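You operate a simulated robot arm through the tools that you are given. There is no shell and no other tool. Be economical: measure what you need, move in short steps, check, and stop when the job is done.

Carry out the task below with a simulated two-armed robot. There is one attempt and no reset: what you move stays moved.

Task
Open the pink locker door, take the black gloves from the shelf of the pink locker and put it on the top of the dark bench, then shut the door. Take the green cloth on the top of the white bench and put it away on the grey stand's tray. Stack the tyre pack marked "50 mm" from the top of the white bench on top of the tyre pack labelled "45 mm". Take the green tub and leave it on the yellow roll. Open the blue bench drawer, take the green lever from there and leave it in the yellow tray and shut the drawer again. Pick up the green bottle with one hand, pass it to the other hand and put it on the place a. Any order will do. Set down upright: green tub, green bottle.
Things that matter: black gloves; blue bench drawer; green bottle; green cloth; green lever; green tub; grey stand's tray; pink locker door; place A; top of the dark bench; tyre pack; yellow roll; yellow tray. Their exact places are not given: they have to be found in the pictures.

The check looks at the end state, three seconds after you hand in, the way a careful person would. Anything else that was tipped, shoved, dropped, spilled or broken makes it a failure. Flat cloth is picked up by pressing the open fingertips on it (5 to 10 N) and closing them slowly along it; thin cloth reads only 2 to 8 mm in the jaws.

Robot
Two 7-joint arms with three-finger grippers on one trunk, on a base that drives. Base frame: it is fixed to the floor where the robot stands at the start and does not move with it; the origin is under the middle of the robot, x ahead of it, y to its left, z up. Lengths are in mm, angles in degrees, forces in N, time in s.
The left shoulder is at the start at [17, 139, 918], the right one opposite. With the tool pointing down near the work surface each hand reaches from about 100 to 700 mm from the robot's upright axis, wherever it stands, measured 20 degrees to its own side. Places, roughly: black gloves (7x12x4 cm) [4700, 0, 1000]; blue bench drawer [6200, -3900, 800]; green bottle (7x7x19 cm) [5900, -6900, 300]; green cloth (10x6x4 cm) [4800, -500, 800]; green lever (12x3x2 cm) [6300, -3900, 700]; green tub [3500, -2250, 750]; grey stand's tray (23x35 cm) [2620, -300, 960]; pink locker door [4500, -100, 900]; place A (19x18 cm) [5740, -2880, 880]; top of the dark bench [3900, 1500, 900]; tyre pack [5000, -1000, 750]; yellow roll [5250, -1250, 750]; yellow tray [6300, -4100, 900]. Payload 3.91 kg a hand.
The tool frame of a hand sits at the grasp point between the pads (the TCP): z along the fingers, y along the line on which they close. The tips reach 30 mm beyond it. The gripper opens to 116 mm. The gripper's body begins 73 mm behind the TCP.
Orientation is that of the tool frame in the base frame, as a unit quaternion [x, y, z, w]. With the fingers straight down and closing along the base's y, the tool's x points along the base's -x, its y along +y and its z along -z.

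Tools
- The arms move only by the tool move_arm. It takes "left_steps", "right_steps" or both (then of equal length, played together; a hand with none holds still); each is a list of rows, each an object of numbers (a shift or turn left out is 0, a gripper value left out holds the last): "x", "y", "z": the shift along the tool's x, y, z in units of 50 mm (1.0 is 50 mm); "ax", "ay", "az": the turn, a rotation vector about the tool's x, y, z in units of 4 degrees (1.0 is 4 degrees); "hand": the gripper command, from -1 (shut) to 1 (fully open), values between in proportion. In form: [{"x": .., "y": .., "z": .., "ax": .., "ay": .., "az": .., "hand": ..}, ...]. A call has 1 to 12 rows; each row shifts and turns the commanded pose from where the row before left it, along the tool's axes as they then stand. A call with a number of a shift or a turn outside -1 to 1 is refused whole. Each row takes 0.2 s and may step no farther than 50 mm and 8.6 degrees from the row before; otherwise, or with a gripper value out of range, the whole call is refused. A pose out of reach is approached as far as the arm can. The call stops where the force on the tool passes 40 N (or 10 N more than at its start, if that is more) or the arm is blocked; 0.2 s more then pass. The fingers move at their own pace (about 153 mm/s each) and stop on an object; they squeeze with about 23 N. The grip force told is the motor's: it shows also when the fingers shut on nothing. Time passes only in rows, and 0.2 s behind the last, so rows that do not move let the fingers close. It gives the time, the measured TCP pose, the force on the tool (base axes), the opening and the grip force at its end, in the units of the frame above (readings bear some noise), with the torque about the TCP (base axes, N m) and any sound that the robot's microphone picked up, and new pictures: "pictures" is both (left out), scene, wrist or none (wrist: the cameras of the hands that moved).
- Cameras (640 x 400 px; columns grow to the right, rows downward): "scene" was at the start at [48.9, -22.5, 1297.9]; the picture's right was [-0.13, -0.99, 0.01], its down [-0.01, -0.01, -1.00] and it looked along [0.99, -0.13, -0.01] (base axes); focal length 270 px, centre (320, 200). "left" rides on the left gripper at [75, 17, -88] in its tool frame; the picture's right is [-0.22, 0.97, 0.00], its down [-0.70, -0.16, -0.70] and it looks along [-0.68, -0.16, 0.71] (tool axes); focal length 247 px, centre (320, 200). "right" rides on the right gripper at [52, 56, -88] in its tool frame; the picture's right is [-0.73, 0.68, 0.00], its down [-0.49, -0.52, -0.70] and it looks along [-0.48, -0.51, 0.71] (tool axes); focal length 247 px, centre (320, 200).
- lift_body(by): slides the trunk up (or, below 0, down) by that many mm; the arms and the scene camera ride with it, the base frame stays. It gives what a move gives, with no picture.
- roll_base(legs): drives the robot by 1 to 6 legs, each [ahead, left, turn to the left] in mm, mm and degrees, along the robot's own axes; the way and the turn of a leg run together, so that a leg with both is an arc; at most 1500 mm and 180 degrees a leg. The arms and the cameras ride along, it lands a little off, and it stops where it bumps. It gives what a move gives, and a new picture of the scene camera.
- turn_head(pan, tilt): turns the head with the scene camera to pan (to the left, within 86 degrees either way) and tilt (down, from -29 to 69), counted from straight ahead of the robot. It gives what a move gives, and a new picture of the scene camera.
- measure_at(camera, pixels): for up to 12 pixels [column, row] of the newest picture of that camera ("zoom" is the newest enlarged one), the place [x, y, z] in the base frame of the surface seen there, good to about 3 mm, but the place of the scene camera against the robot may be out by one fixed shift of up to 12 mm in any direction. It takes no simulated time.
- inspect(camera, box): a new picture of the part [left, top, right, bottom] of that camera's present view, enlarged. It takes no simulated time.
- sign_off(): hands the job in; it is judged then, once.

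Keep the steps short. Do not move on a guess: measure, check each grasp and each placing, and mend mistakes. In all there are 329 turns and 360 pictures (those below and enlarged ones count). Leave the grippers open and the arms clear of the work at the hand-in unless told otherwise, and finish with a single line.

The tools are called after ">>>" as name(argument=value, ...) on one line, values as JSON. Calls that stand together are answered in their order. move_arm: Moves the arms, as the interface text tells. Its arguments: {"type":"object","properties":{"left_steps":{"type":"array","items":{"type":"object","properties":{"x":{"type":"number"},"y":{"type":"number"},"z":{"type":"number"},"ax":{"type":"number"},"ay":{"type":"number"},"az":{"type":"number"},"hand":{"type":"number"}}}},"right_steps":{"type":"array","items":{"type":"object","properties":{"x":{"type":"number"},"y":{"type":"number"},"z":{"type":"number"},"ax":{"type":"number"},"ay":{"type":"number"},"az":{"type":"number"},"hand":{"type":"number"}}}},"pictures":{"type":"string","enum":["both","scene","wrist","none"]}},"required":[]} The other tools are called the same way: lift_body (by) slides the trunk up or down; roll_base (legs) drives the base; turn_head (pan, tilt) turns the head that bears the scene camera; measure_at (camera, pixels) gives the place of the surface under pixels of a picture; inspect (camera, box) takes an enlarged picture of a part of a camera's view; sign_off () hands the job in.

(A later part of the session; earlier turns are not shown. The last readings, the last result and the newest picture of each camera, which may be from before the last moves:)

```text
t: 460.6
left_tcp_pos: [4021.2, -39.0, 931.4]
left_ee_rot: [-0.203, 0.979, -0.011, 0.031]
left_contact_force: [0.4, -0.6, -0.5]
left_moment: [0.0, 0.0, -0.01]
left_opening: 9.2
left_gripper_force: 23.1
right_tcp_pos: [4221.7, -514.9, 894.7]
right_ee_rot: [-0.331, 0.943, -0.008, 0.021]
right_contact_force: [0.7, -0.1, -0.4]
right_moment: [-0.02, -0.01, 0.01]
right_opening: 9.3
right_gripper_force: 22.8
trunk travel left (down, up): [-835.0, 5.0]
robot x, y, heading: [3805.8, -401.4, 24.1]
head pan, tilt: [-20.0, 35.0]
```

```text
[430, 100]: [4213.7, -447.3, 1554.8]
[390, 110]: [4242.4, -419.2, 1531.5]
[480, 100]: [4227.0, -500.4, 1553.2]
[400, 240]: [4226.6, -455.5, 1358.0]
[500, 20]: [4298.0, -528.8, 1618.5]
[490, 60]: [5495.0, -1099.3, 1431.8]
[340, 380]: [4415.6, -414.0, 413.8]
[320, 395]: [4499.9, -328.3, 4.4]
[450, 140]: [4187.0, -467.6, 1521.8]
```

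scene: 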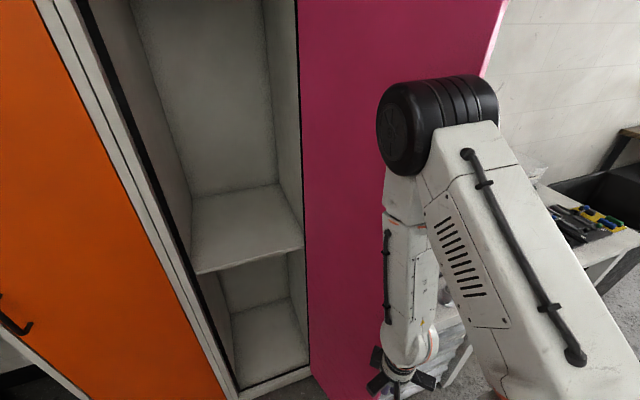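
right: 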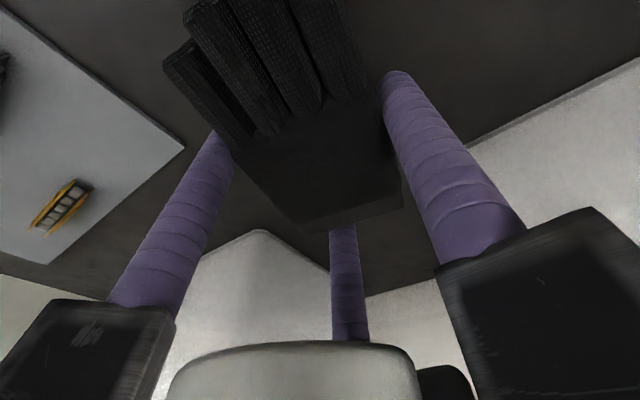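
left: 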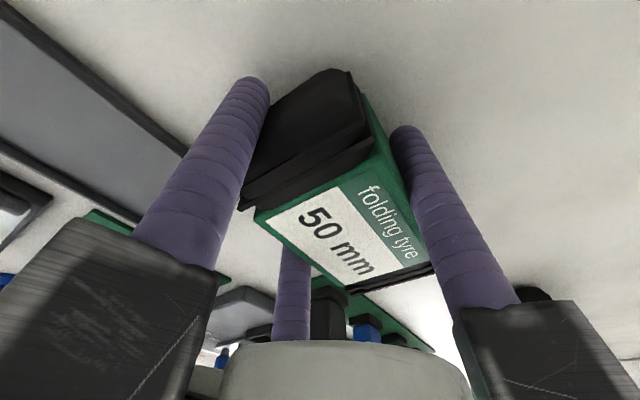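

>>> turn_head(pan=-80, tilt=50)

>>> turn_head(pan=86, tilt=55)

```text
t: 461.9
left_tcp_pos: [4021.5, -39.9, 932.1]
left_ee_rot: [-0.203, 0.979, -0.011, 0.031]
left_contact_force: [-0.6, 0.0, -0.2]
left_moment: [0.01, -0.02, 0.04]
left_opening: 9.6
left_gripper_force: 22.3
right_tcp_pos: [4220.0, -512.8, 894.6]
right_ee_rot: [-0.332, 0.943, -0.007, 0.02]
right_contact_force: [-0.2, -0.2, -0.5]
right_moment: [0.0, -0.01, 0.0]
right_opening: 9.4
right_gripper_force: 22.7
trunk travel left (down, up): [-835.0, 5.0]
robot x, y, heading: [3808.8, -397.2, 24.3]
head pan, tilt: [-80.0, 50.0]
```

scene: 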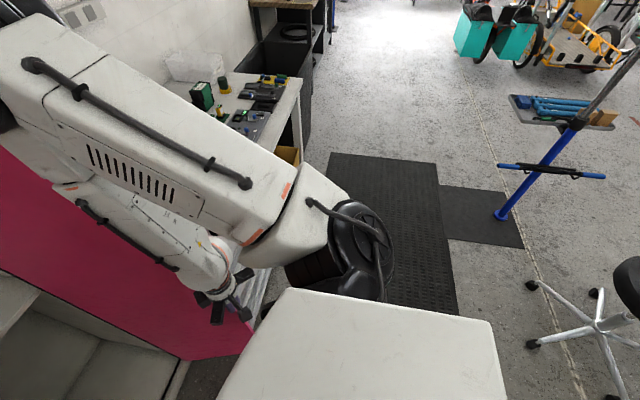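

```text
t: 464.4
left_tcp_pos: [4020.8, -39.1, 930.5]
left_ee_rot: [-0.203, 0.979, -0.011, 0.031]
left_contact_force: [0.3, -0.1, 0.1]
left_moment: [0.0, -0.01, 0.01]
left_opening: 9.4
left_gripper_force: 22.7
right_tcp_pos: [4220.0, -513.8, 893.3]
right_ee_rot: [-0.332, 0.943, -0.007, 0.021]
right_contact_force: [-0.6, 0.2, -0.6]
right_moment: [-0.01, 0.01, 0.02]
right_opening: 9.4
right_gripper_force: 22.6
trunk travel left (down, up): [-835.0, 5.0]
robot x, y, heading: [3807.9, -402.3, 24.3]
head pan, tilt: [85.9, 55.0]
```

scene: 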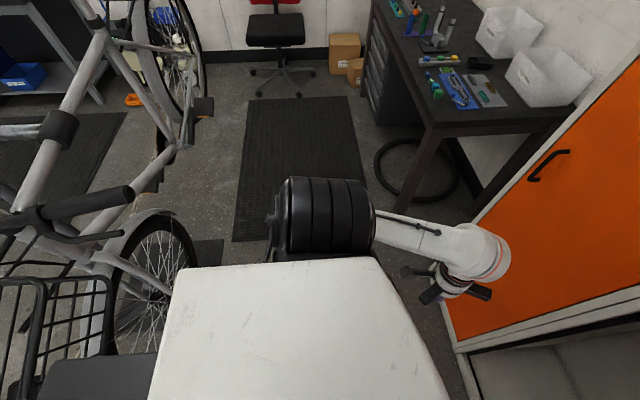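

I'll try with the arm alone: bring the right hand back-right in front of the door's edge.

>>> move_arm(right_steps=[{"x": 0.55, "y": -0.3}, {"x": 0.4, "y": -0.65}, {"x": 0.35, "y": -0.7}, {"x": 0.3, "y": -0.8}, {"x": 0.2, "y": -0.5}], pictures="none")

>>> turn_head(pan=-45, tilt=45)

```text
t: 465.3
left_tcp_pos: [3936.7, 48.1, 898.9]
left_ee_rot: [-0.272, 0.962, -0.024, -0.01]
left_contact_force: [0.3, 2.3, -0.3]
left_moment: [-0.25, -0.03, 0.0]
left_opening: 9.5
left_gripper_force: 23.1
right_tcp_pos: [4244.2, -517.4, 915.5]
right_ee_rot: [-0.427, 0.904, -0.027, -0.005]
right_contact_force: [-1.9, -1.5, 0.2]
right_moment: [0.11, -0.2, 0.06]
right_opening: 9.4
right_gripper_force: 22.6
trunk travel left (down, up): [-835.0, 5.0]
robot x, y, heading: [3845.2, -361.2, 32.7]
head pan, tilt: [85.9, 55.0]
stopped in row 4 (right hand): the force on the tool passed its limit at 88 N (the readings are from after the stop); the commanded pose is now the measured one
```

```text
t: 467.4
left_tcp_pos: [3920.9, 71.5, 892.5]
left_ee_rot: [-0.263, 0.965, -0.001, -0.01]
left_contact_force: [0.0, -0.6, 0.1]
left_moment: [-0.01, 0.03, -0.01]
left_opening: 9.3
left_gripper_force: 23.0
right_tcp_pos: [4240.2, -535.8, 919.3]
right_ee_rot: [-0.459, 0.886, -0.052, -0.03]
right_contact_force: [-1.0, -0.2, -0.3]
right_moment: [-0.04, 0.0, -0.01]
right_opening: 9.2
right_gripper_force: 22.9
trunk travel left (down, up): [-835.0, 5.0]
robot x, y, heading: [3841.3, -364.2, 33.3]
head pan, tilt: [-45.0, 45.0]
```

scene: 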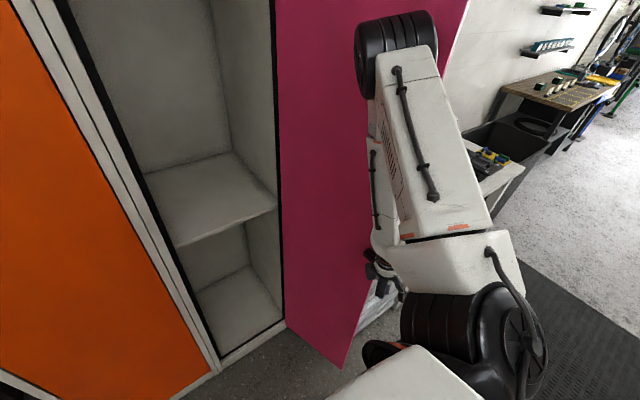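

>>> roll_base(legs=[[-45, 0, 0], [0, 0, -28]])

```text
t: 468.1
left_tcp_pos: [3744.0, 92.4, 820.0]
left_ee_rot: [-0.211, 0.952, 0.042, -0.217]
left_contact_force: [-2.4, -0.3, 0.7]
left_moment: [0.0, -0.25, -0.03]
left_opening: 9.3
left_gripper_force: 23.5
right_tcp_pos: [4238.5, -576.1, 930.8]
right_ee_rot: [-0.597, 0.797, -0.067, -0.057]
right_contact_force: [-76.7, 57.1, -52.7]
right_moment: [-7.03, -3.22, 6.56]
right_opening: 9.3
right_gripper_force: 23.3
trunk travel left (down, up): [-835.0, 5.0]
robot x, y, heading: [3829.1, -358.0, 33.2]
head pan, tilt: [-45.0, 45.0]
stopped in leg 1: the robot was blocked; the commanded pose is now the measured one
```

scene: 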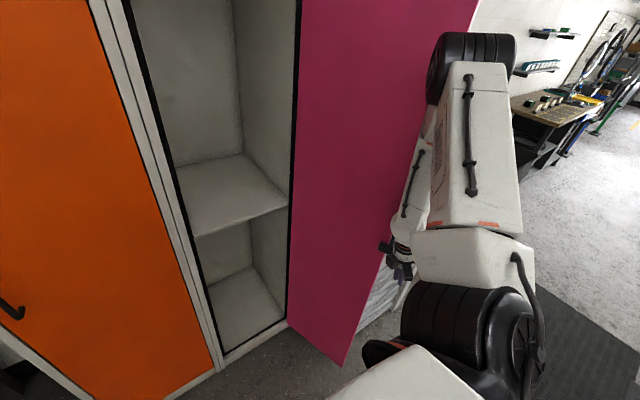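

The left arm sank as it did at the start, so the base is being loaded. I'll let things settle without commanding the arms and check.

>>> turn_head(pan=-60, tilt=50)

```text
t: 468.9
left_tcp_pos: [3755.8, 90.9, 818.9]
left_ee_rot: [-0.209, 0.952, 0.046, -0.218]
left_contact_force: [0.3, 0.2, -0.2]
left_moment: [-0.01, 0.01, -0.01]
left_opening: 9.2
left_gripper_force: 23.0
right_tcp_pos: [4239.5, -573.4, 934.2]
right_ee_rot: [-0.599, 0.796, -0.061, -0.056]
right_contact_force: [-105.7, 116.8, 12.2]
right_moment: [-8.76, -9.06, 10.71]
right_opening: 9.4
right_gripper_force: 23.5
trunk travel left (down, up): [-835.0, 5.0]
robot x, y, heading: [3830.3, -363.1, 32.9]
head pan, tilt: [-60.0, 50.0]
```

scene: 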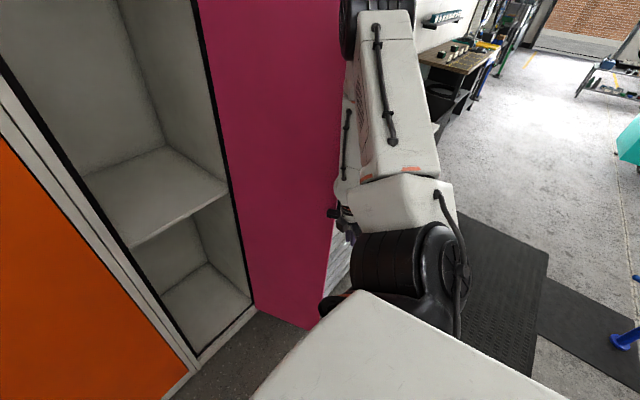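

The hand is wedged in front of the door edge and the bench corner. A clockwise turn moves it back and right, away from both; trying a small one.

>>> roll_base(legs=[[0, 0, -12]])

```text
t: 469.6
left_tcp_pos: [3628.1, -15.8, 828.6]
left_ee_rot: [-0.197, 0.886, -0.019, -0.42]
left_contact_force: [-0.2, 1.1, -0.2]
left_moment: [0.01, -0.1, 0.02]
left_opening: 9.3
left_gripper_force: 23.3
right_tcp_pos: [4231.1, -576.4, 911.4]
right_ee_rot: [-0.647, 0.761, 0.012, -0.049]
right_contact_force: [-133.9, 58.7, -11.4]
right_moment: [-5.7, -13.04, 9.68]
right_opening: 9.3
right_gripper_force: 22.6
trunk travel left (down, up): [-835.0, 5.0]
robot x, y, heading: [3825.2, -351.5, 33.4]
head pan, tilt: [-60.0, 50.0]
stopped in leg 1: the robot was blocked; the commanded pose is now the measured one
```

scene: 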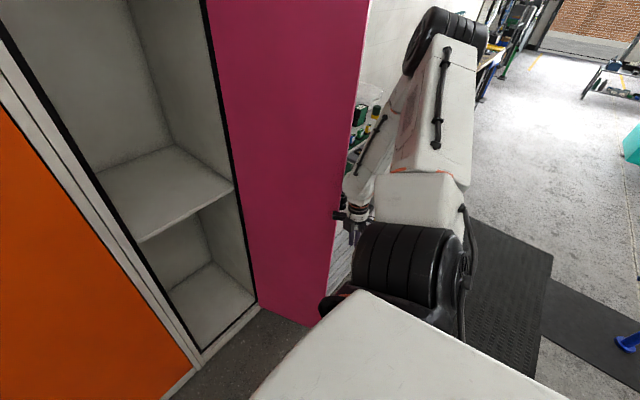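

>>> measure_at(camera="scene", pixels=[[322, 315], [345, 180], [365, 40], [290, 250], [330, 305], [360, 205], [345, 230], [440, 300], [470, 60]])

```text
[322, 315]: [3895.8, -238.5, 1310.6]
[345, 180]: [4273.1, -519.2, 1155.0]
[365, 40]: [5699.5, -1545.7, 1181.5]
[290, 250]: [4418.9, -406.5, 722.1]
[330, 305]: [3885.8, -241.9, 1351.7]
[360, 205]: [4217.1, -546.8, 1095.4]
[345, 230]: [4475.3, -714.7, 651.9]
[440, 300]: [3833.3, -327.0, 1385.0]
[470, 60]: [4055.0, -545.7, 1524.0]
```

The door edge now lies just left of the hand, so strafing left should drag the door towards closing. Trying 120 mm left.

>>> roll_base(legs=[[20, 120, 0]])

```text
t: 470.4
left_tcp_pos: [3581.1, -179.8, 892.6]
left_ee_rot: [-0.197, 0.744, -0.045, -0.636]
left_contact_force: [0.7, 0.0, 0.6]
left_moment: [0.06, -0.05, -0.07]
left_opening: 9.4
left_gripper_force: 23.0
right_tcp_pos: [4215.3, -554.4, 840.5]
right_ee_rot: [-0.664, 0.728, 0.169, -0.041]
right_contact_force: [-123.4, 93.2, 91.8]
right_moment: [-6.4, -18.58, 10.28]
right_opening: 9.4
right_gripper_force: 23.2
trunk travel left (down, up): [-835.0, 5.0]
robot x, y, heading: [3817.8, -329.7, 33.8]
head pan, tilt: [-60.0, 50.0]
stopped in leg 1: the robot was blocked; the commanded pose is now the measured one
```

scene: 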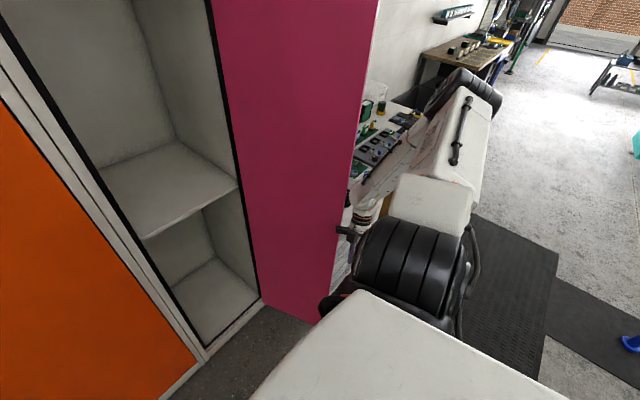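

>>> measure_at(camera="scene", pixels=[[300, 380], [400, 340], [345, 310], [450, 380], [500, 395], [370, 380], [180, 60], [200, 300], [230, 395], [560, 100]])

>>> turn_head(pan=60, tilt=62)

```text
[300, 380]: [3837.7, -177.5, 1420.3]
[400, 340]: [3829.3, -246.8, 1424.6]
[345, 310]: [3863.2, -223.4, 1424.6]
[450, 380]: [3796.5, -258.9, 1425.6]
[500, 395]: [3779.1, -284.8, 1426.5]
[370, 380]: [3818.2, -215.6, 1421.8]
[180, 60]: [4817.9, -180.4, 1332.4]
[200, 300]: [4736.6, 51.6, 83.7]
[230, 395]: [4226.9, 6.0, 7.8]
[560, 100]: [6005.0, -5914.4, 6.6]
```

```text
t: 472.4
left_tcp_pos: [3587.7, -189.3, 893.3]
left_ee_rot: [-0.195, 0.759, -0.052, -0.619]
left_contact_force: [-0.6, 0.2, -1.0]
left_moment: [-0.03, 0.05, 0.01]
left_opening: 9.2
left_gripper_force: 23.2
right_tcp_pos: [4211.0, -556.7, 831.7]
right_ee_rot: [-0.666, 0.722, 0.181, -0.049]
right_contact_force: [-123.1, 87.6, 55.1]
right_moment: [-6.72, -15.66, 10.42]
right_opening: 9.3
right_gripper_force: 23.3
trunk travel left (down, up): [-835.0, 5.0]
robot x, y, heading: [3821.1, -335.6, 34.9]
head pan, tilt: [60.0, 62.0]
```

scene: 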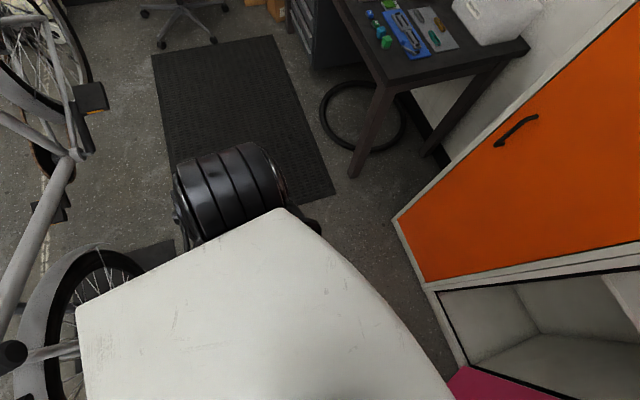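

The bike's wheel is against the base's rear-left, so the hand must yield. I'll move the right hand the way the contact pushes it (towards the robot's left) and slightly up, and bring the left forward.

>>> move_arm(right_steps=[{"x": -0.48, "y": 0.8, "z": -0.06}, {"x": -0.48, "y": 0.8, "z": -0.06}, {"x": -0.48, "y": 0.8, "z": -0.06}], left_steps=[{"z": -0.8, "ay": -1}, {"z": -0.8, "ay": -1}, {"z": -0.8, "ay": -1}], pictures="none")

>>> turn_head(pan=-50, tilt=45)

```text
t: 472.7
left_tcp_pos: [3599.3, -233.8, 888.6]
left_ee_rot: [0.273, -0.679, -0.04, 0.681]
left_contact_force: [44.1, 477.7, 108.4]
left_moment: [-6.53, -2.01, 32.38]
left_opening: 7.3
left_gripper_force: 22.6
left hand out of reach, approached as far as the arm can: row 1
right_tcp_pos: [4204.8, -534.4, 772.0]
right_ee_rot: [0.676, -0.671, -0.304, 0.03]
right_contact_force: [-132.9, 83.7, 96.9]
right_moment: [-6.39, -19.52, 8.15]
right_opening: 9.2
right_gripper_force: 22.9
trunk travel left (down, up): [-835.0, 5.0]
robot x, y, heading: [3818.7, -320.7, 35.8]
head pan, tilt: [60.0, 62.0]
stopped in row 1 (left hand): the arm was blocked; the commanded pose is now the measured one
```

```text
t: 474.6
left_tcp_pos: [3657.6, -276.6, 902.2]
left_ee_rot: [-0.229, 0.738, -0.008, -0.635]
left_contact_force: [0.6, -1.0, 0.4]
left_moment: [0.04, -0.01, 0.0]
left_opening: 9.1
left_gripper_force: 23.0
right_tcp_pos: [4268.6, -629.4, 758.2]
right_ee_rot: [-0.655, 0.718, 0.233, -0.043]
right_contact_force: [0.5, 0.4, 0.2]
right_moment: [0.0, -0.01, 0.02]
right_opening: 9.5
right_gripper_force: 23.4
trunk travel left (down, up): [-835.0, 5.0]
robot x, y, heading: [3818.0, -336.3, 35.3]
head pan, tilt: [-50.0, 45.0]
```

scene: 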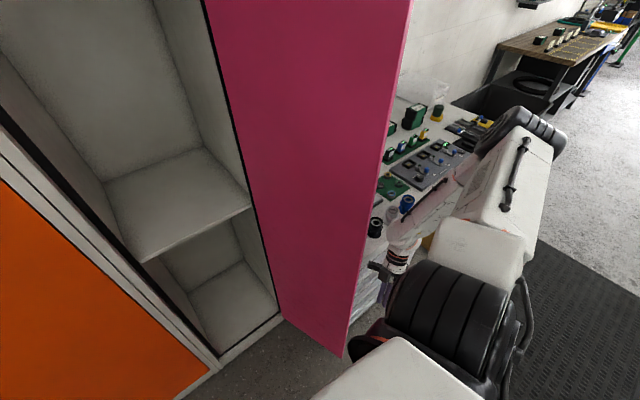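

The right hand is now free and on the outer side of the door's edge. Checking that both arms hold steady.

>>> move_arm(right_steps=[{"z": -0.3}, {"z": -0.3}], left_steps=[{"z": -0.5}, {"z": -0.5}], pictures="none")

```text
t: 475.2
left_tcp_pos: [3657.0, -275.7, 900.2]
left_ee_rot: [-0.229, 0.738, -0.009, -0.635]
left_contact_force: [0.4, 0.5, 0.4]
left_moment: [-0.01, -0.03, 0.05]
left_opening: 9.4
left_gripper_force: 22.7
left hand out of reach, approached as far as the arm can: row 1, 2
right_tcp_pos: [4280.6, -637.9, 784.4]
right_ee_rot: [-0.655, 0.718, 0.233, -0.044]
right_contact_force: [-0.9, 0.3, 0.6]
right_moment: [-0.03, 0.02, 0.01]
right_opening: 9.2
right_gripper_force: 22.7
trunk travel left (down, up): [-835.0, 5.0]
robot x, y, heading: [3819.0, -328.2, 34.9]
head pan, tilt: [-50.0, 45.0]
```

Stable. The forearm stands on the outer side of the door's edge, so strafing left should now draw the door shut. Trying 150.

>>> roll_base(legs=[[40, 150, 0]])

```text
t: 476.8
left_tcp_pos: [3601.1, -125.3, 901.0]
left_ee_rot: [-0.23, 0.738, -0.009, -0.635]
left_contact_force: [0.1, 0.2, -0.1]
left_moment: [0.03, 0.0, 0.0]
left_opening: 9.4
left_gripper_force: 23.3
right_tcp_pos: [4218.4, -490.9, 784.6]
right_ee_rot: [-0.655, 0.717, 0.234, -0.046]
right_contact_force: [-0.1, -0.4, 0.4]
right_moment: [-0.04, 0.01, 0.01]
right_opening: 9.1
right_gripper_force: 22.9
trunk travel left (down, up): [-835.0, 5.0]
robot x, y, heading: [3763.0, -182.1, 34.9]
head pan, tilt: [-50.0, 45.0]
stopped in leg 1: the robot was blocked; the commanded pose is now the measured one
```

scene: 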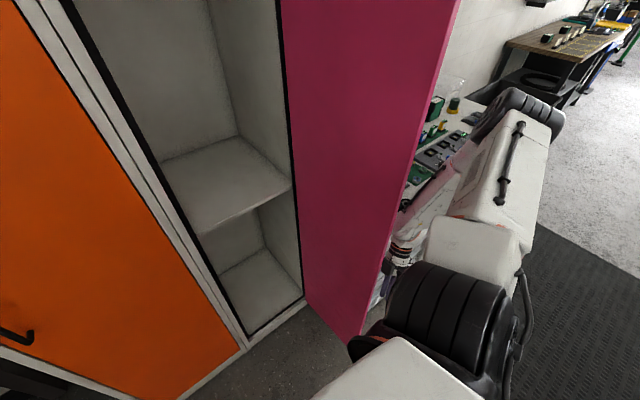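

It works: the door is coming along. Continuing left and forward.

>>> roll_base(legs=[[80, 130, 0]])

```text
t: 478.2
left_tcp_pos: [3593.9, 24.2, 901.6]
left_ee_rot: [-0.228, 0.738, -0.008, -0.636]
left_contact_force: [0.1, 0.8, -0.3]
left_moment: [-0.01, 0.03, 0.03]
left_opening: 9.3
left_gripper_force: 22.6
right_tcp_pos: [4211.6, -342.6, 782.5]
right_ee_rot: [-0.654, 0.717, 0.236, -0.047]
right_contact_force: [-0.1, -0.5, 0.3]
right_moment: [0.06, -0.02, 0.0]
right_opening: 9.4
right_gripper_force: 23.1
trunk travel left (down, up): [-835.0, 5.0]
robot x, y, heading: [3755.9, -34.9, 35.3]
head pan, tilt: [-50.0, 45.0]
```

scene: 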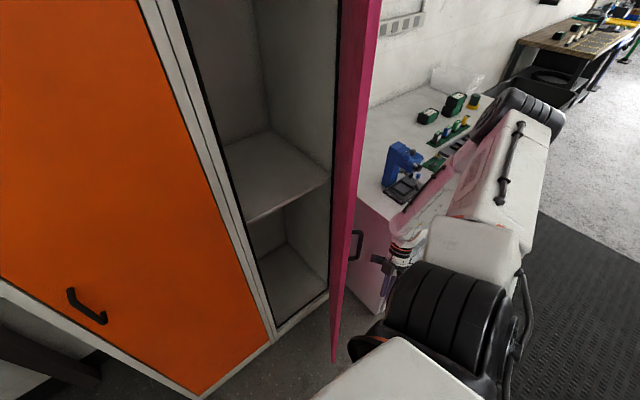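

>>> roll_base(legs=[[110, 120, 0]])

```text
t: 479.6
left_tcp_pos: [3618.3, 186.4, 901.7]
left_ee_rot: [-0.227, 0.738, -0.007, -0.635]
left_contact_force: [-1.0, -0.1, 0.8]
left_moment: [-0.02, 0.0, 0.03]
left_opening: 9.3
left_gripper_force: 22.7
right_tcp_pos: [4234.3, -182.4, 784.0]
right_ee_rot: [-0.652, 0.719, 0.235, -0.046]
right_contact_force: [0.0, -0.4, 0.6]
right_moment: [0.03, -0.01, 0.02]
right_opening: 9.3
right_gripper_force: 22.9
trunk travel left (down, up): [-835.0, 5.0]
robot x, y, heading: [3781.2, 129.7, 34.8]
head pan, tilt: [-50.0, 45.0]
```

scene: 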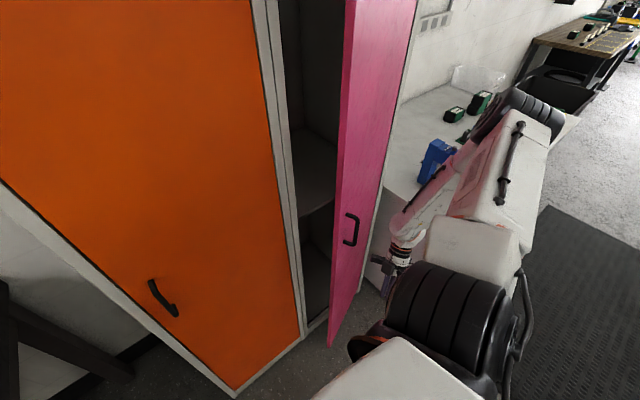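

Door about half shut. Now pushing forward along the locker's normal.

>>> roll_base(legs=[[130, -10, 0]])

```text
t: 480.9
left_tcp_pos: [3728.9, 252.6, 901.0]
left_ee_rot: [-0.227, 0.738, -0.008, -0.635]
left_contact_force: [-0.8, 1.4, -0.9]
left_moment: [0.04, 0.01, -0.01]
left_opening: 9.5
left_gripper_force: 22.4
right_tcp_pos: [4347.5, -115.7, 782.5]
right_ee_rot: [-0.653, 0.719, 0.235, -0.046]
right_contact_force: [0.0, -0.2, 0.4]
right_moment: [-0.02, -0.01, -0.02]
right_opening: 9.1
right_gripper_force: 23.4
trunk travel left (down, up): [-835.0, 5.0]
robot x, y, heading: [3889.9, 194.9, 35.0]
head pan, tilt: [-50.0, 45.0]
```

scene: 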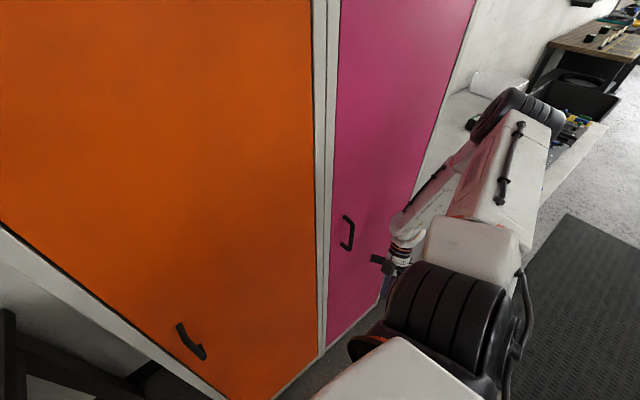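

The door looks shut. Verifying with measurements.

>>> inspect(camera="scene", box=[290, 120, 430, 340])

>>> measure_at(camera="scene", pixels=[[340, 100], [336, 200], [345, 190], [400, 150], [325, 200], [300, 200], [430, 60], [380, 280]])

```text
1.82 times, centred on (360, 230) of scene
```

zoom: 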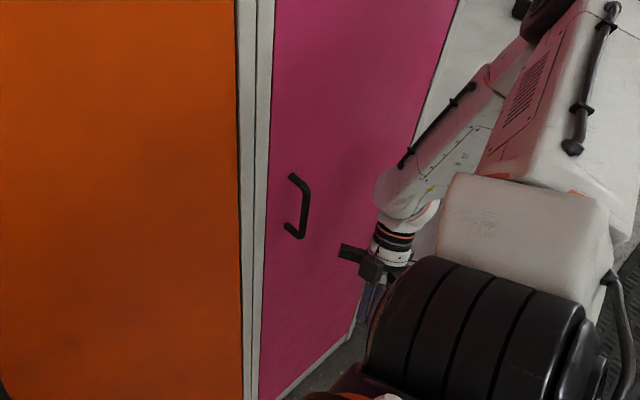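

```text
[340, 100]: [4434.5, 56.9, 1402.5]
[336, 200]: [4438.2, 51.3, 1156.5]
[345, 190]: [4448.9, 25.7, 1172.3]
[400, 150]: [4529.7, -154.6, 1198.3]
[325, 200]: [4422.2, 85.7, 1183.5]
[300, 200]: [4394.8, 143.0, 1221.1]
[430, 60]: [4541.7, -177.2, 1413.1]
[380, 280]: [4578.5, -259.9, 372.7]
```

The door is shut (left edge back at (4435,55)). I'll back off and bring both hands to the normal tool-down pose.

>>> roll_base(legs=[[-120, 60, 0]])

>>> move_arm(left_steps=[{"ax": 0.3, "ay": -1}, {"ax": 0.3, "ay": -1}, {"ax": 0.3, "ay": -1}, {"ax": 0.3, "ay": -1}, {"ax": 0.3, "ay": -1}, {"ax": 0.3, "ay": -1}, {"ax": 0.3, "ay": -1}, {"ax": 0.3, "ay": -1}, {"ax": 0.3, "ay": -1}, {"ax": 0.3, "ay": -1}, {"ax": 0.3, "ay": -1}, {"ax": 0.3, "ay": -1}], right_steps=[{"ax": 0.61, "az": 1}, {"ax": 0.61, "az": 1}, {"ax": 0.61, "az": 1}, {"ax": 0.61, "az": 1}, {"ax": 0.61, "az": 1}, {"ax": 0.61, "az": 1}, {"ax": 0.61, "az": 1}, {"ax": 0.61, "az": 1}, {"ax": 0.61, "az": 1}, {"ax": 0.61, "az": 1}, {"ax": 0.61, "az": 1}, {"ax": 0.61, "az": 1}], pictures="none")

>>> move_arm(left_steps=[{"ax": 0.3, "ay": -1}, {"ax": 0.3, "ay": -1}, {"ax": 0.3, "ay": -1}, {"ax": 0.3, "ay": -1}, {"ax": 0.3, "ay": -1}, {"ax": 0.3, "ay": -1}, {"ax": 0.3, "ay": -1}, {"x": -0.8}, {"x": -0.8}, {"x": -0.8}, {"x": -0.8}], pictures="none")

```text
t: 482.2
left_tcp_pos: [3599.5, 233.6, 900.9]
left_ee_rot: [-0.228, 0.737, -0.009, -0.636]
left_contact_force: [0.4, 0.7, -0.3]
left_moment: [-0.02, 0.02, -0.02]
left_opening: 9.2
left_gripper_force: 22.6
right_tcp_pos: [4216.9, -135.1, 782.3]
right_ee_rot: [-0.653, 0.718, 0.236, -0.047]
right_contact_force: [-0.9, 0.0, -0.2]
right_moment: [0.01, 0.0, -0.04]
right_opening: 9.3
right_gripper_force: 24.1
trunk travel left (down, up): [-835.0, 5.0]
robot x, y, heading: [3754.9, 172.4, 35.0]
head pan, tilt: [-50.0, 45.0]
```

scene: 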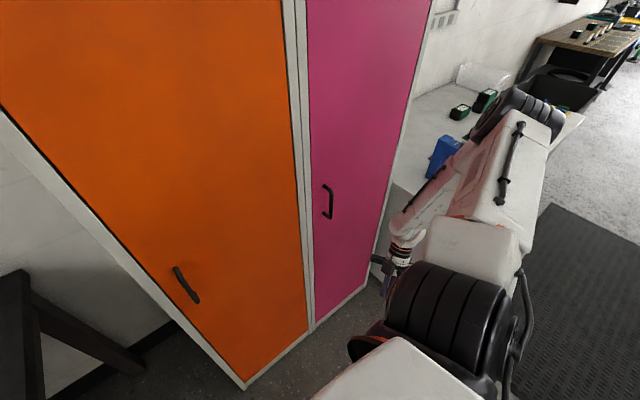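

```text
t: 483.3
left_tcp_pos: [3602.9, 234.6, 898.4]
left_ee_rot: [-0.261, 0.829, -0.005, -0.495]
left_contact_force: [3.8, 6.5, 2.1]
left_moment: [-0.72, 0.26, 0.49]
left_opening: 9.5
left_gripper_force: 22.6
right_tcp_pos: [4215.6, -133.2, 784.0]
right_ee_rot: [-0.534, 0.831, 0.155, -0.02]
right_contact_force: [1.2, -0.1, -0.4]
right_moment: [0.0, 0.02, 0.0]
right_opening: 9.5
right_gripper_force: 22.9
trunk travel left (down, up): [-835.0, 5.0]
robot x, y, heading: [3760.3, 173.9, 34.9]
head pan, tilt: [-50.0, 45.0]
stopped in row 5 (left hand): the force on the tool passed its limit at 55 N (the readings are from after the stop); the commanded pose is now the measured one
```

```text
t: 483.7
left_tcp_pos: [3607.7, 236.3, 898.4]
left_ee_rot: [-0.27, 0.839, -0.006, -0.473]
left_contact_force: [4.4, 5.1, 3.3]
left_moment: [-0.72, 0.28, 0.47]
left_opening: 9.1
left_gripper_force: 22.7
right_tcp_pos: [4216.1, -134.7, 782.5]
right_ee_rot: [-0.534, 0.831, 0.156, -0.019]
right_contact_force: [0.4, 0.5, -0.5]
right_moment: [0.0, -0.01, -0.01]
right_opening: 9.2
right_gripper_force: 23.1
trunk travel left (down, up): [-835.0, 5.0]
robot x, y, heading: [3758.0, 175.1, 34.8]
head pan, tilt: [-50.0, 45.0]
stopped in row 1 (left hand): the force on the tool passed its limit at 56 N (the readings are from after the stop); the commanded pose is now the measured one
```

The left hand sits against the robot's own torso. Moving it outward first, then unwinding.

>>> move_arm(left_steps=[{"x": -0.1, "y": 0.77, "z": 0.19}, {"x": -0.1, "y": 0.77, "z": 0.19}, {"x": -0.1, "y": 0.77, "z": 0.19}, {"x": -0.1, "y": 0.77, "z": 0.19}, {"x": -0.1, "y": 0.77, "z": 0.19}], right_steps=[{"ax": 0.61, "az": 1}, {"ax": 0.61, "az": 1}, {"ax": 0.61, "az": 1}, {"ax": 0.61, "az": 1}, {"ax": 0.61, "az": 1}], pictures="none")

>>> turn_head(pan=60, tilt=60)

```text
t: 484.9
left_tcp_pos: [3493.9, 396.1, 877.1]
left_ee_rot: [-0.271, 0.838, -0.008, -0.473]
left_contact_force: [-0.6, -0.2, -0.6]
left_moment: [-0.03, 0.02, 0.0]
left_opening: 9.5
left_gripper_force: 23.4
left hand out of reach, approached as far as the arm can: row 2, 3
right_tcp_pos: [4216.7, -134.7, 782.6]
right_ee_rot: [-0.38, 0.923, 0.061, 0.009]
right_contact_force: [-0.1, -0.1, 0.3]
right_moment: [0.01, 0.0, -0.01]
right_opening: 9.1
right_gripper_force: 23.0
trunk travel left (down, up): [-835.0, 5.0]
robot x, y, heading: [3761.9, 174.7, 34.8]
head pan, tilt: [-50.0, 45.0]
```

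```text
t: 486.8
left_tcp_pos: [3495.7, 396.1, 878.2]
left_ee_rot: [-0.27, 0.839, -0.005, -0.473]
left_contact_force: [0.3, -0.6, 0.5]
left_moment: [0.03, 0.0, 0.01]
left_opening: 9.2
left_gripper_force: 22.9
right_tcp_pos: [4215.7, -134.2, 783.4]
right_ee_rot: [-0.382, 0.922, 0.061, 0.01]
right_contact_force: [0.0, -0.4, 0.7]
right_moment: [0.01, -0.03, 0.01]
right_opening: 9.3
right_gripper_force: 23.0
trunk travel left (down, up): [-835.0, 5.0]
robot x, y, heading: [3760.3, 174.1, 35.0]
head pan, tilt: [60.0, 60.0]
```

scene: 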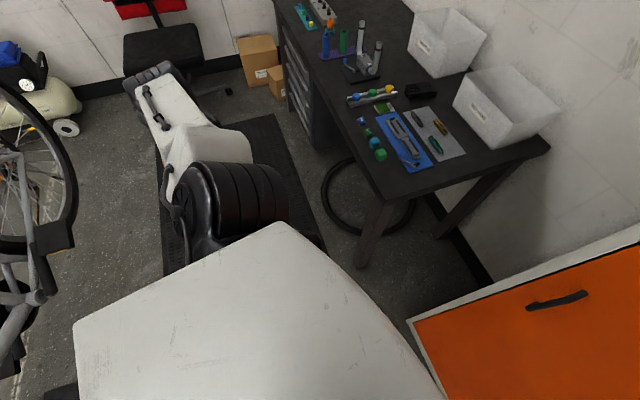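

>>> move_arm(left_steps=[{"ax": 0.3, "ay": -1}, {"ax": 0.3, "ay": -1}, {"ax": 0.3, "ay": -1}, {"ax": 0.3, "ay": -1}, {"ax": 0.3, "ay": -1}, {"ax": 0.3, "ay": -1}, {"ax": 0.3, "ay": -1}, {"ax": 0.3, "ay": -1}, {"ax": 0.3, "ay": -1}, {"ax": 0.3, "ay": -1}, {"ax": 0.3, "ay": -1}, {"ax": 0.3, "ay": -1}], right_steps=[{"ax": 0.61, "az": 1}, {"ax": 0.61, "az": 1}, {"ax": 0.4, "az": 0.6}, {"z": 0}, {"x": 0.5}, {"x": 0.5}, {"z": -0.8}, {"z": -0.8}, {"z": -0.8}, {"z": 0}, {"z": 0}, {"z": 0}], pictures="none")

>>> move_arm(left_steps=[{"ax": 0.3, "ay": -1}, {"x": -0.9}, {"x": -0.9}, {"x": -0.9}, {"x": -0.9}, {"x": -0.9}, {"x": -0.9}, {"x": -0.9}, {"x": -0.9}, {"y": -0.8}, {"y": -0.8}], pictures="scene")

```text
t: 489.4
left_tcp_pos: [3483.5, 404.2, 814.2]
left_ee_rot: [-0.302, 0.939, 0.0, -0.164]
left_contact_force: [-0.8, 0.2, 0.6]
left_moment: [0.05, 0.01, 0.0]
left_opening: 9.1
left_gripper_force: 22.3
left hand out of reach, approached as far as the arm can: row 1, 2, 3, 4, 5, 6, 7, 10, 11, 12
right_tcp_pos: [4167.6, -163.9, 901.2]
right_ee_rot: [-0.296, 0.955, 0.009, 0.026]
right_contact_force: [-0.4, 0.1, 0.4]
right_moment: [-0.01, -0.02, 0.03]
right_opening: 9.2
right_gripper_force: 22.9
trunk travel left (down, up): [-835.0, 5.0]
robot x, y, heading: [3760.1, 174.5, 34.7]
head pan, tilt: [60.0, 60.0]
```

```text
t: 491.8
left_tcp_pos: [3807.2, 541.2, 697.1]
left_ee_rot: [-0.301, 0.939, 0.001, -0.165]
left_contact_force: [0.0, 0.1, 0.2]
left_moment: [0.0, -0.04, 0.01]
left_opening: 9.6
left_gripper_force: 22.6
left hand out of reach, approached as far as the arm can: row 1
right_tcp_pos: [4168.2, -166.8, 900.8]
right_ee_rot: [-0.295, 0.955, 0.01, 0.027]
right_contact_force: [-0.8, 0.4, -0.7]
right_moment: [0.02, 0.03, 0.02]
right_opening: 9.3
right_gripper_force: 22.4
trunk travel left (down, up): [-835.0, 5.0]
robot x, y, heading: [3761.4, 175.7, 34.9]
head pan, tilt: [60.0, 60.0]
```

scene: 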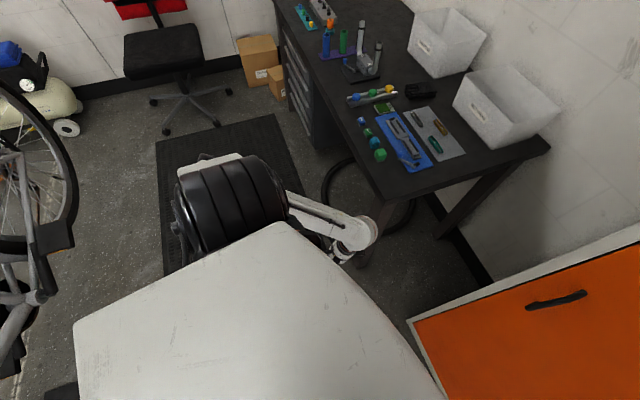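

>>> move_arm(left_steps=[{"ax": 0.3, "ay": -1}, {"ax": 0.3, "ay": -1}, {"ax": 0.3, "ay": -1}, {"ax": 0.3, "ay": -1}, {"ax": 0.1, "ay": -0.4}, {"y": -0.8, "z": -0.5}, {"y": -0.8, "z": -0.5}, {"z": -0.9}, {"z": -0.9}, {"z": -0.9}], pictures="none")

```text
t: 494.0
left_tcp_pos: [3874.9, 484.3, 860.4]
left_ee_rot: [-0.305, 0.952, 0.004, -0.006]
left_contact_force: [-0.3, 0.0, 0.0]
left_moment: [0.04, 0.0, 0.03]
left_opening: 9.3
left_gripper_force: 23.6
left hand out of reach, approached as far as the arm can: row 10
right_tcp_pos: [4168.8, -165.6, 900.2]
right_ee_rot: [-0.295, 0.955, 0.01, 0.026]
right_contact_force: [0.9, 0.1, 0.3]
right_moment: [0.03, -0.02, -0.02]
right_opening: 9.5
right_gripper_force: 22.9
trunk travel left (down, up): [-835.0, 5.0]
robot x, y, heading: [3761.1, 178.6, 35.0]
head pan, tilt: [60.0, 60.0]
```

Both arms are back in good order. I'll bring the right hand in, back off, turn to face along the benches (heading −66°) and drive towards the blue-drawer bench.

>>> move_arm(right_steps=[{"y": 0.9}, {"y": 0.9}, {"y": 0.9}, {"y": 0.9}, {"y": 0.7}, {"x": -0.8}, {"x": -0.8}, {"x": -0.8}], pictures="none")

>>> roll_base(legs=[[-150, 0, 0], [0, 0, -101], [1400, 0, 0], [1400, 0, 0]])

>>> turn_head(pan=15, tilt=15)

```text
t: 495.8
left_tcp_pos: [3875.7, 485.0, 860.0]
left_ee_rot: [-0.305, 0.952, 0.004, -0.007]
left_contact_force: [-0.6, -0.2, -1.0]
left_moment: [-0.04, 0.04, 0.03]
left_opening: 9.3
left_gripper_force: 23.4
right_tcp_pos: [4212.9, 39.6, 822.7]
right_ee_rot: [-0.295, 0.955, 0.008, 0.026]
right_contact_force: [-0.5, -0.2, 0.2]
right_moment: [-0.02, 0.0, 0.02]
right_opening: 9.4
right_gripper_force: 23.3
right hand out of reach, approached as far as the arm can: row 1, 2, 3, 4, 5
trunk travel left (down, up): [-835.0, 5.0]
robot x, y, heading: [3762.9, 176.1, 34.9]
head pan, tilt: [60.0, 60.0]
```

```text
t: 505.3
left_tcp_pos: [4234.0, -847.3, 861.4]
left_ee_rot: [0.541, 0.841, 0.001, -0.008]
left_contact_force: [0.5, 0.5, 0.8]
left_moment: [0.01, 0.02, -0.03]
left_opening: 9.3
left_gripper_force: 23.0
right_tcp_pos: [3739.1, -1094.1, 823.0]
right_ee_rot: [0.551, 0.834, -0.014, 0.026]
right_contact_force: [0.7, -0.1, -0.5]
right_moment: [0.02, 0.02, -0.02]
right_opening: 9.2
right_gripper_force: 22.9
trunk travel left (down, up): [-835.0, 5.0]
robot x, y, heading: [3963.3, -682.2, -66.4]
head pan, tilt: [60.0, 60.0]
stopped in leg 3: the robot was blocked; the commanded pose is now the measured one
```

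scene: 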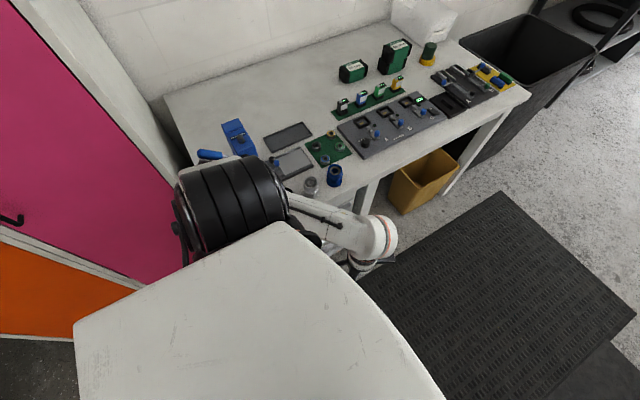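

```text
t: 506.5
left_tcp_pos: [4233.3, -848.4, 860.2]
left_ee_rot: [0.542, 0.841, 0.003, -0.007]
left_contact_force: [0.2, 0.0, -0.8]
left_moment: [0.01, -0.03, 0.01]
left_opening: 9.2
left_gripper_force: 23.0
right_tcp_pos: [3738.6, -1092.9, 822.7]
right_ee_rot: [0.551, 0.834, -0.015, 0.025]
right_contact_force: [0.4, 0.2, 0.1]
right_moment: [0.01, 0.01, 0.02]
right_opening: 9.1
right_gripper_force: 23.0
trunk travel left (down, up): [-835.0, 5.0]
robot x, y, heading: [3960.8, -674.2, -66.5]
head pan, tilt: [15.0, 15.0]
```

scene: 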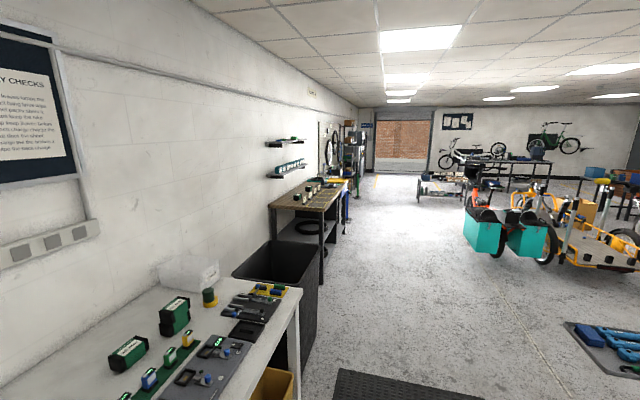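

Blocked close to the bench, probably the left elbow near the press lever. Shifting right 260 mm, away from the bench, and continuing along.

>>> roll_base(legs=[[-40, -80, 0], [0, -180, 0], [1400, 0, 0], [1400, 0, 0], [1200, 0, 0]])

```text
t: 513.0
left_tcp_pos: [4308.6, -1739.7, 858.5]
left_ee_rot: [0.62, 0.785, -0.004, -0.011]
left_contact_force: [-0.4, 0.0, -0.4]
left_moment: [0.04, 0.01, 0.01]
left_opening: 9.3
left_gripper_force: 22.9
right_tcp_pos: [3766.6, -1847.8, 810.4]
right_ee_rot: [0.627, 0.779, -0.001, -0.013]
right_contact_force: [-0.3, 0.6, 0.2]
right_moment: [-0.03, -0.03, 0.01]
right_opening: 9.4
right_gripper_force: 22.6
trunk travel left (down, up): [-835.0, 5.0]
robot x, y, heading: [4064.2, -1526.8, -77.5]
head pan, tilt: [15.0, 15.0]
stopped in leg 3: the robot was blocked; the commanded pose is now the measured one
```

scene: 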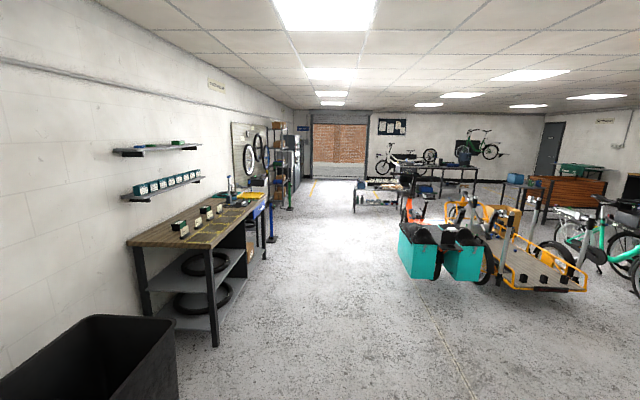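

The right side met the blue stand's clamp arm. Shifting left 150 and straightening before going on.

>>> roll_base(legs=[[-60, 40, 0], [0, 150, 11], [1300, 0, 0], [1400, 0, 0]])

```text
t: 527.8
left_tcp_pos: [5685.9, -4056.0, 855.4]
left_ee_rot: [0.525, 0.851, 0.005, -0.015]
left_contact_force: [0.0, -0.1, 0.3]
left_moment: [-0.02, -0.01, 0.0]
left_opening: 9.3
left_gripper_force: 22.3
right_tcp_pos: [5183.6, -4287.2, 802.0]
right_ee_rot: [0.534, 0.845, 0.008, -0.013]
right_contact_force: [0.3, 0.6, -0.5]
right_moment: [-0.03, 0.02, 0.01]
right_opening: 9.1
right_gripper_force: 23.3
trunk travel left (down, up): [-835.0, 5.0]
robot x, y, heading: [5398.3, -3888.9, -64.3]
head pan, tilt: [15.0, 15.0]
```

scene: 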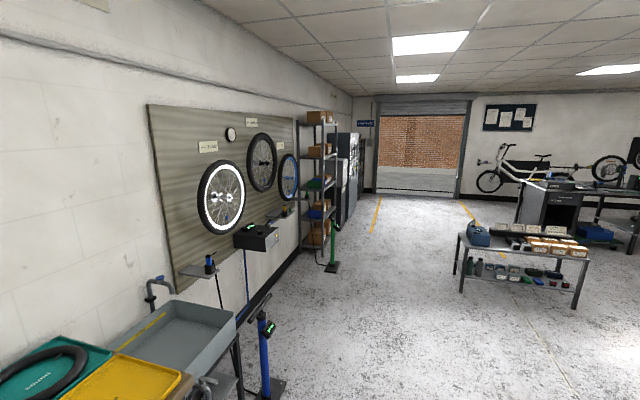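

Arrived near the blue-drawer bench. Stepping away a little and turning to face it.

>>> roll_base(legs=[[0, -150, 0], [0, 0, 88]])

>>> turn_head(pan=0, tilt=30)

```text
t: 533.0
left_tcp_pos: [5444.5, -3667.8, 855.5]
left_ee_rot: [-0.22, 0.975, -0.007, -0.014]
left_contact_force: [-0.1, -0.4, -0.6]
left_moment: [-0.01, 0.05, 0.01]
left_opening: 9.0
left_gripper_force: 23.0
right_tcp_pos: [5664.3, -4175.1, 801.2]
right_ee_rot: [-0.211, 0.977, -0.003, -0.016]
right_contact_force: [-0.6, -0.1, 0.3]
right_moment: [0.0, 0.0, 0.0]
right_opening: 9.1
right_gripper_force: 23.1
trunk travel left (down, up): [-835.0, 5.0]
robot x, y, heading: [5262.5, -3944.8, 24.6]
head pan, tilt: [15.0, 15.0]
```

scene: 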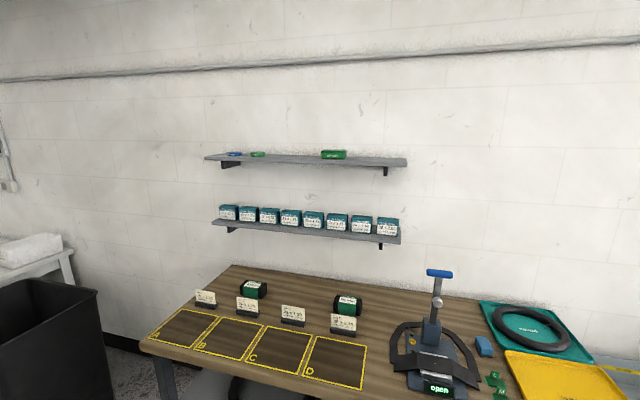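

```text
t: 533.8
left_tcp_pos: [5445.2, -3669.6, 855.3]
left_ee_rot: [-0.22, 0.975, -0.006, -0.014]
left_contact_force: [-0.2, -0.5, 0.4]
left_moment: [0.0, 0.0, 0.05]
left_opening: 9.3
left_gripper_force: 23.3
right_tcp_pos: [5664.7, -4175.3, 802.7]
right_ee_rot: [-0.21, 0.977, -0.003, -0.015]
right_contact_force: [0.5, 0.0, 1.2]
right_moment: [-0.04, -0.04, -0.01]
right_opening: 9.2
right_gripper_force: 23.4
trunk travel left (down, up): [-835.0, 5.0]
robot x, y, heading: [5268.8, -3951.2, 24.9]
head pan, tilt: [0.0, 30.0]
```

scene: 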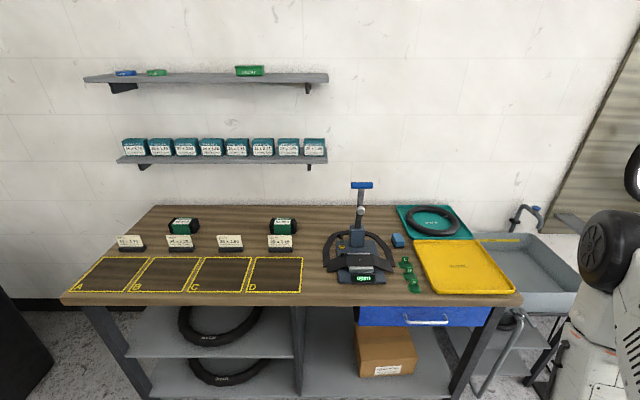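

A clear view: places A–D, the yellow tray, and the blue drawer with its handle. Measuring.

>>> inspect(camera="scene", box=[340, 270, 540, 395])

>>> measure_at(camera="scene", pixels=[[425, 321], [407, 318], [443, 319], [365, 312], [487, 312], [400, 310], [465, 265], [420, 243], [510, 288], [435, 290], [105, 275], [85, 290]])

```text
3.20 times, centred on (440, 332) of scene
```

zoom: 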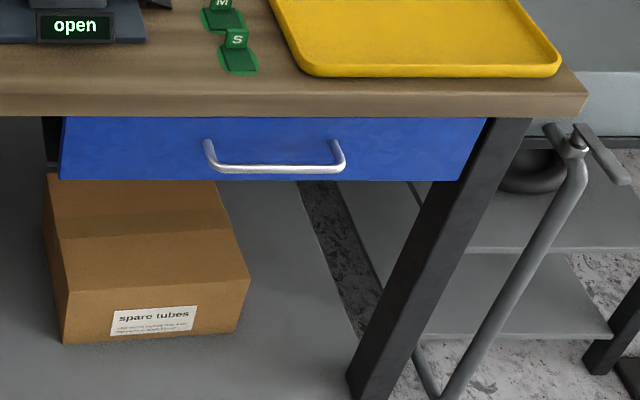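

```text
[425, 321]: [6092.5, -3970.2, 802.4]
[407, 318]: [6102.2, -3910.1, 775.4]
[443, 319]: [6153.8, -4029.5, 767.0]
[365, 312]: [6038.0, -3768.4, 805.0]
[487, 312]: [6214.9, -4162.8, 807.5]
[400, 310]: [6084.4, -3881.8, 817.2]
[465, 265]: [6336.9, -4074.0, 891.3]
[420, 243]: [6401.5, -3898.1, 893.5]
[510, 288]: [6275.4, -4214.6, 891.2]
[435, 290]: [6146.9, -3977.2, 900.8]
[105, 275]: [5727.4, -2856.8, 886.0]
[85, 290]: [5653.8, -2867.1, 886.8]
```

The drawer's handle bar is at (6092,−3970), z≈797, plane n≈4026. I'll lower the trunk 200, bring the right hand forward and turn it to point ahead with one finger up, two down.

>>> lift_body(by=-200)

>>> move_arm(right_steps=[{"x": -0.8, "y": 0.5, "hand": 0.2}, {"x": -0.8, "y": 0.5}, {"x": -0.8, "y": 0.5, "z": -0.2}, {"y": 0.8, "z": -0.4}, {"y": 0.8, "z": -0.4}, {"ax": 0.44, "ay": -1, "az": -0.42}, {"ax": 0.44, "ay": -1, "az": -0.42}, {"ax": 0.44, "ay": -1, "az": -0.42}, {"ax": 0.44, "ay": -1, "az": -0.42}, {"ax": 0.44, "ay": -1, "az": -0.42}, {"ax": 0.44, "ay": -1, "az": -0.42}, {"ax": 0.44, "ay": -1, "az": -0.42}], pictures="none")

>>> move_arm(right_steps=[{"ax": 0.44, "ay": -1, "az": -0.42}, {"ax": 0.44, "ay": -1, "az": -0.42}, {"ax": 0.44, "ay": -1, "az": -0.42}, {"ax": 0.44, "ay": -1, "az": -0.42}, {"ax": 0.44, "ay": -1, "az": -0.42}, {"ax": 0.44, "ay": -1, "az": -0.42}, {"ax": 0.44, "ay": -1, "az": -0.42}, {"ax": 0.44, "ay": -1, "az": -0.42}, {"ax": 0.44, "ay": -1, "az": -0.42}, {"ax": 0.44, "ay": -1, "az": -0.42}, {"ax": 0.44, "ay": -1, "az": -0.42}, {"ax": 0.44, "ay": -1, "az": -0.42}], pictures="none")

```text
t: 535.9
left_tcp_pos: [5443.8, -3668.9, 655.5]
left_ee_rot: [-0.22, 0.975, -0.006, -0.014]
left_contact_force: [0.5, -0.5, -0.9]
left_moment: [-0.02, 0.04, -0.02]
left_opening: 9.3
left_gripper_force: 22.8
right_tcp_pos: [5664.8, -4174.7, 602.2]
right_ee_rot: [-0.21, 0.978, -0.003, -0.015]
right_contact_force: [0.8, 0.1, 0.2]
right_moment: [0.01, 0.01, -0.01]
right_opening: 9.7
right_gripper_force: 22.9
trunk travel left (down, up): [-635.0, 205.0]
robot x, y, heading: [5269.6, -3949.2, 24.6]
head pan, tilt: [0.0, 30.0]
```

```text
t: 538.5
left_tcp_pos: [5444.6, -3668.9, 656.1]
left_ee_rot: [-0.22, 0.975, -0.007, -0.013]
left_contact_force: [0.4, -0.2, -0.3]
left_moment: [-0.01, 0.01, -0.01]
left_opening: 9.4
left_gripper_force: 23.6
right_tcp_pos: [5711.5, -3983.7, 648.6]
right_ee_rot: [-0.304, 0.919, -0.054, 0.244]
right_contact_force: [-0.6, -0.1, 0.6]
right_moment: [-0.01, 0.0, -0.03]
right_opening: 69.5
right_gripper_force: 0.0
trunk travel left (down, up): [-635.0, 205.0]
robot x, y, heading: [5267.8, -3948.1, 24.3]
head pan, tilt: [0.0, 30.0]
```

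```text
t: 541.1
left_tcp_pos: [5444.5, -3668.8, 654.4]
left_ee_rot: [-0.22, 0.975, -0.007, -0.014]
left_contact_force: [0.9, 0.2, -0.4]
left_moment: [-0.01, 0.0, 0.02]
left_opening: 9.3
left_gripper_force: 23.0
right_tcp_pos: [5712.6, -3983.3, 647.7]
right_ee_rot: [-0.402, 0.654, -0.131, 0.627]
right_contact_force: [-0.4, -0.5, 0.5]
right_moment: [0.0, -0.02, 0.01]
right_opening: 69.6
right_gripper_force: 0.0
trunk travel left (down, up): [-635.0, 205.0]
robot x, y, heading: [5266.6, -3949.9, 24.5]
head pan, tilt: [0.0, 30.0]
```

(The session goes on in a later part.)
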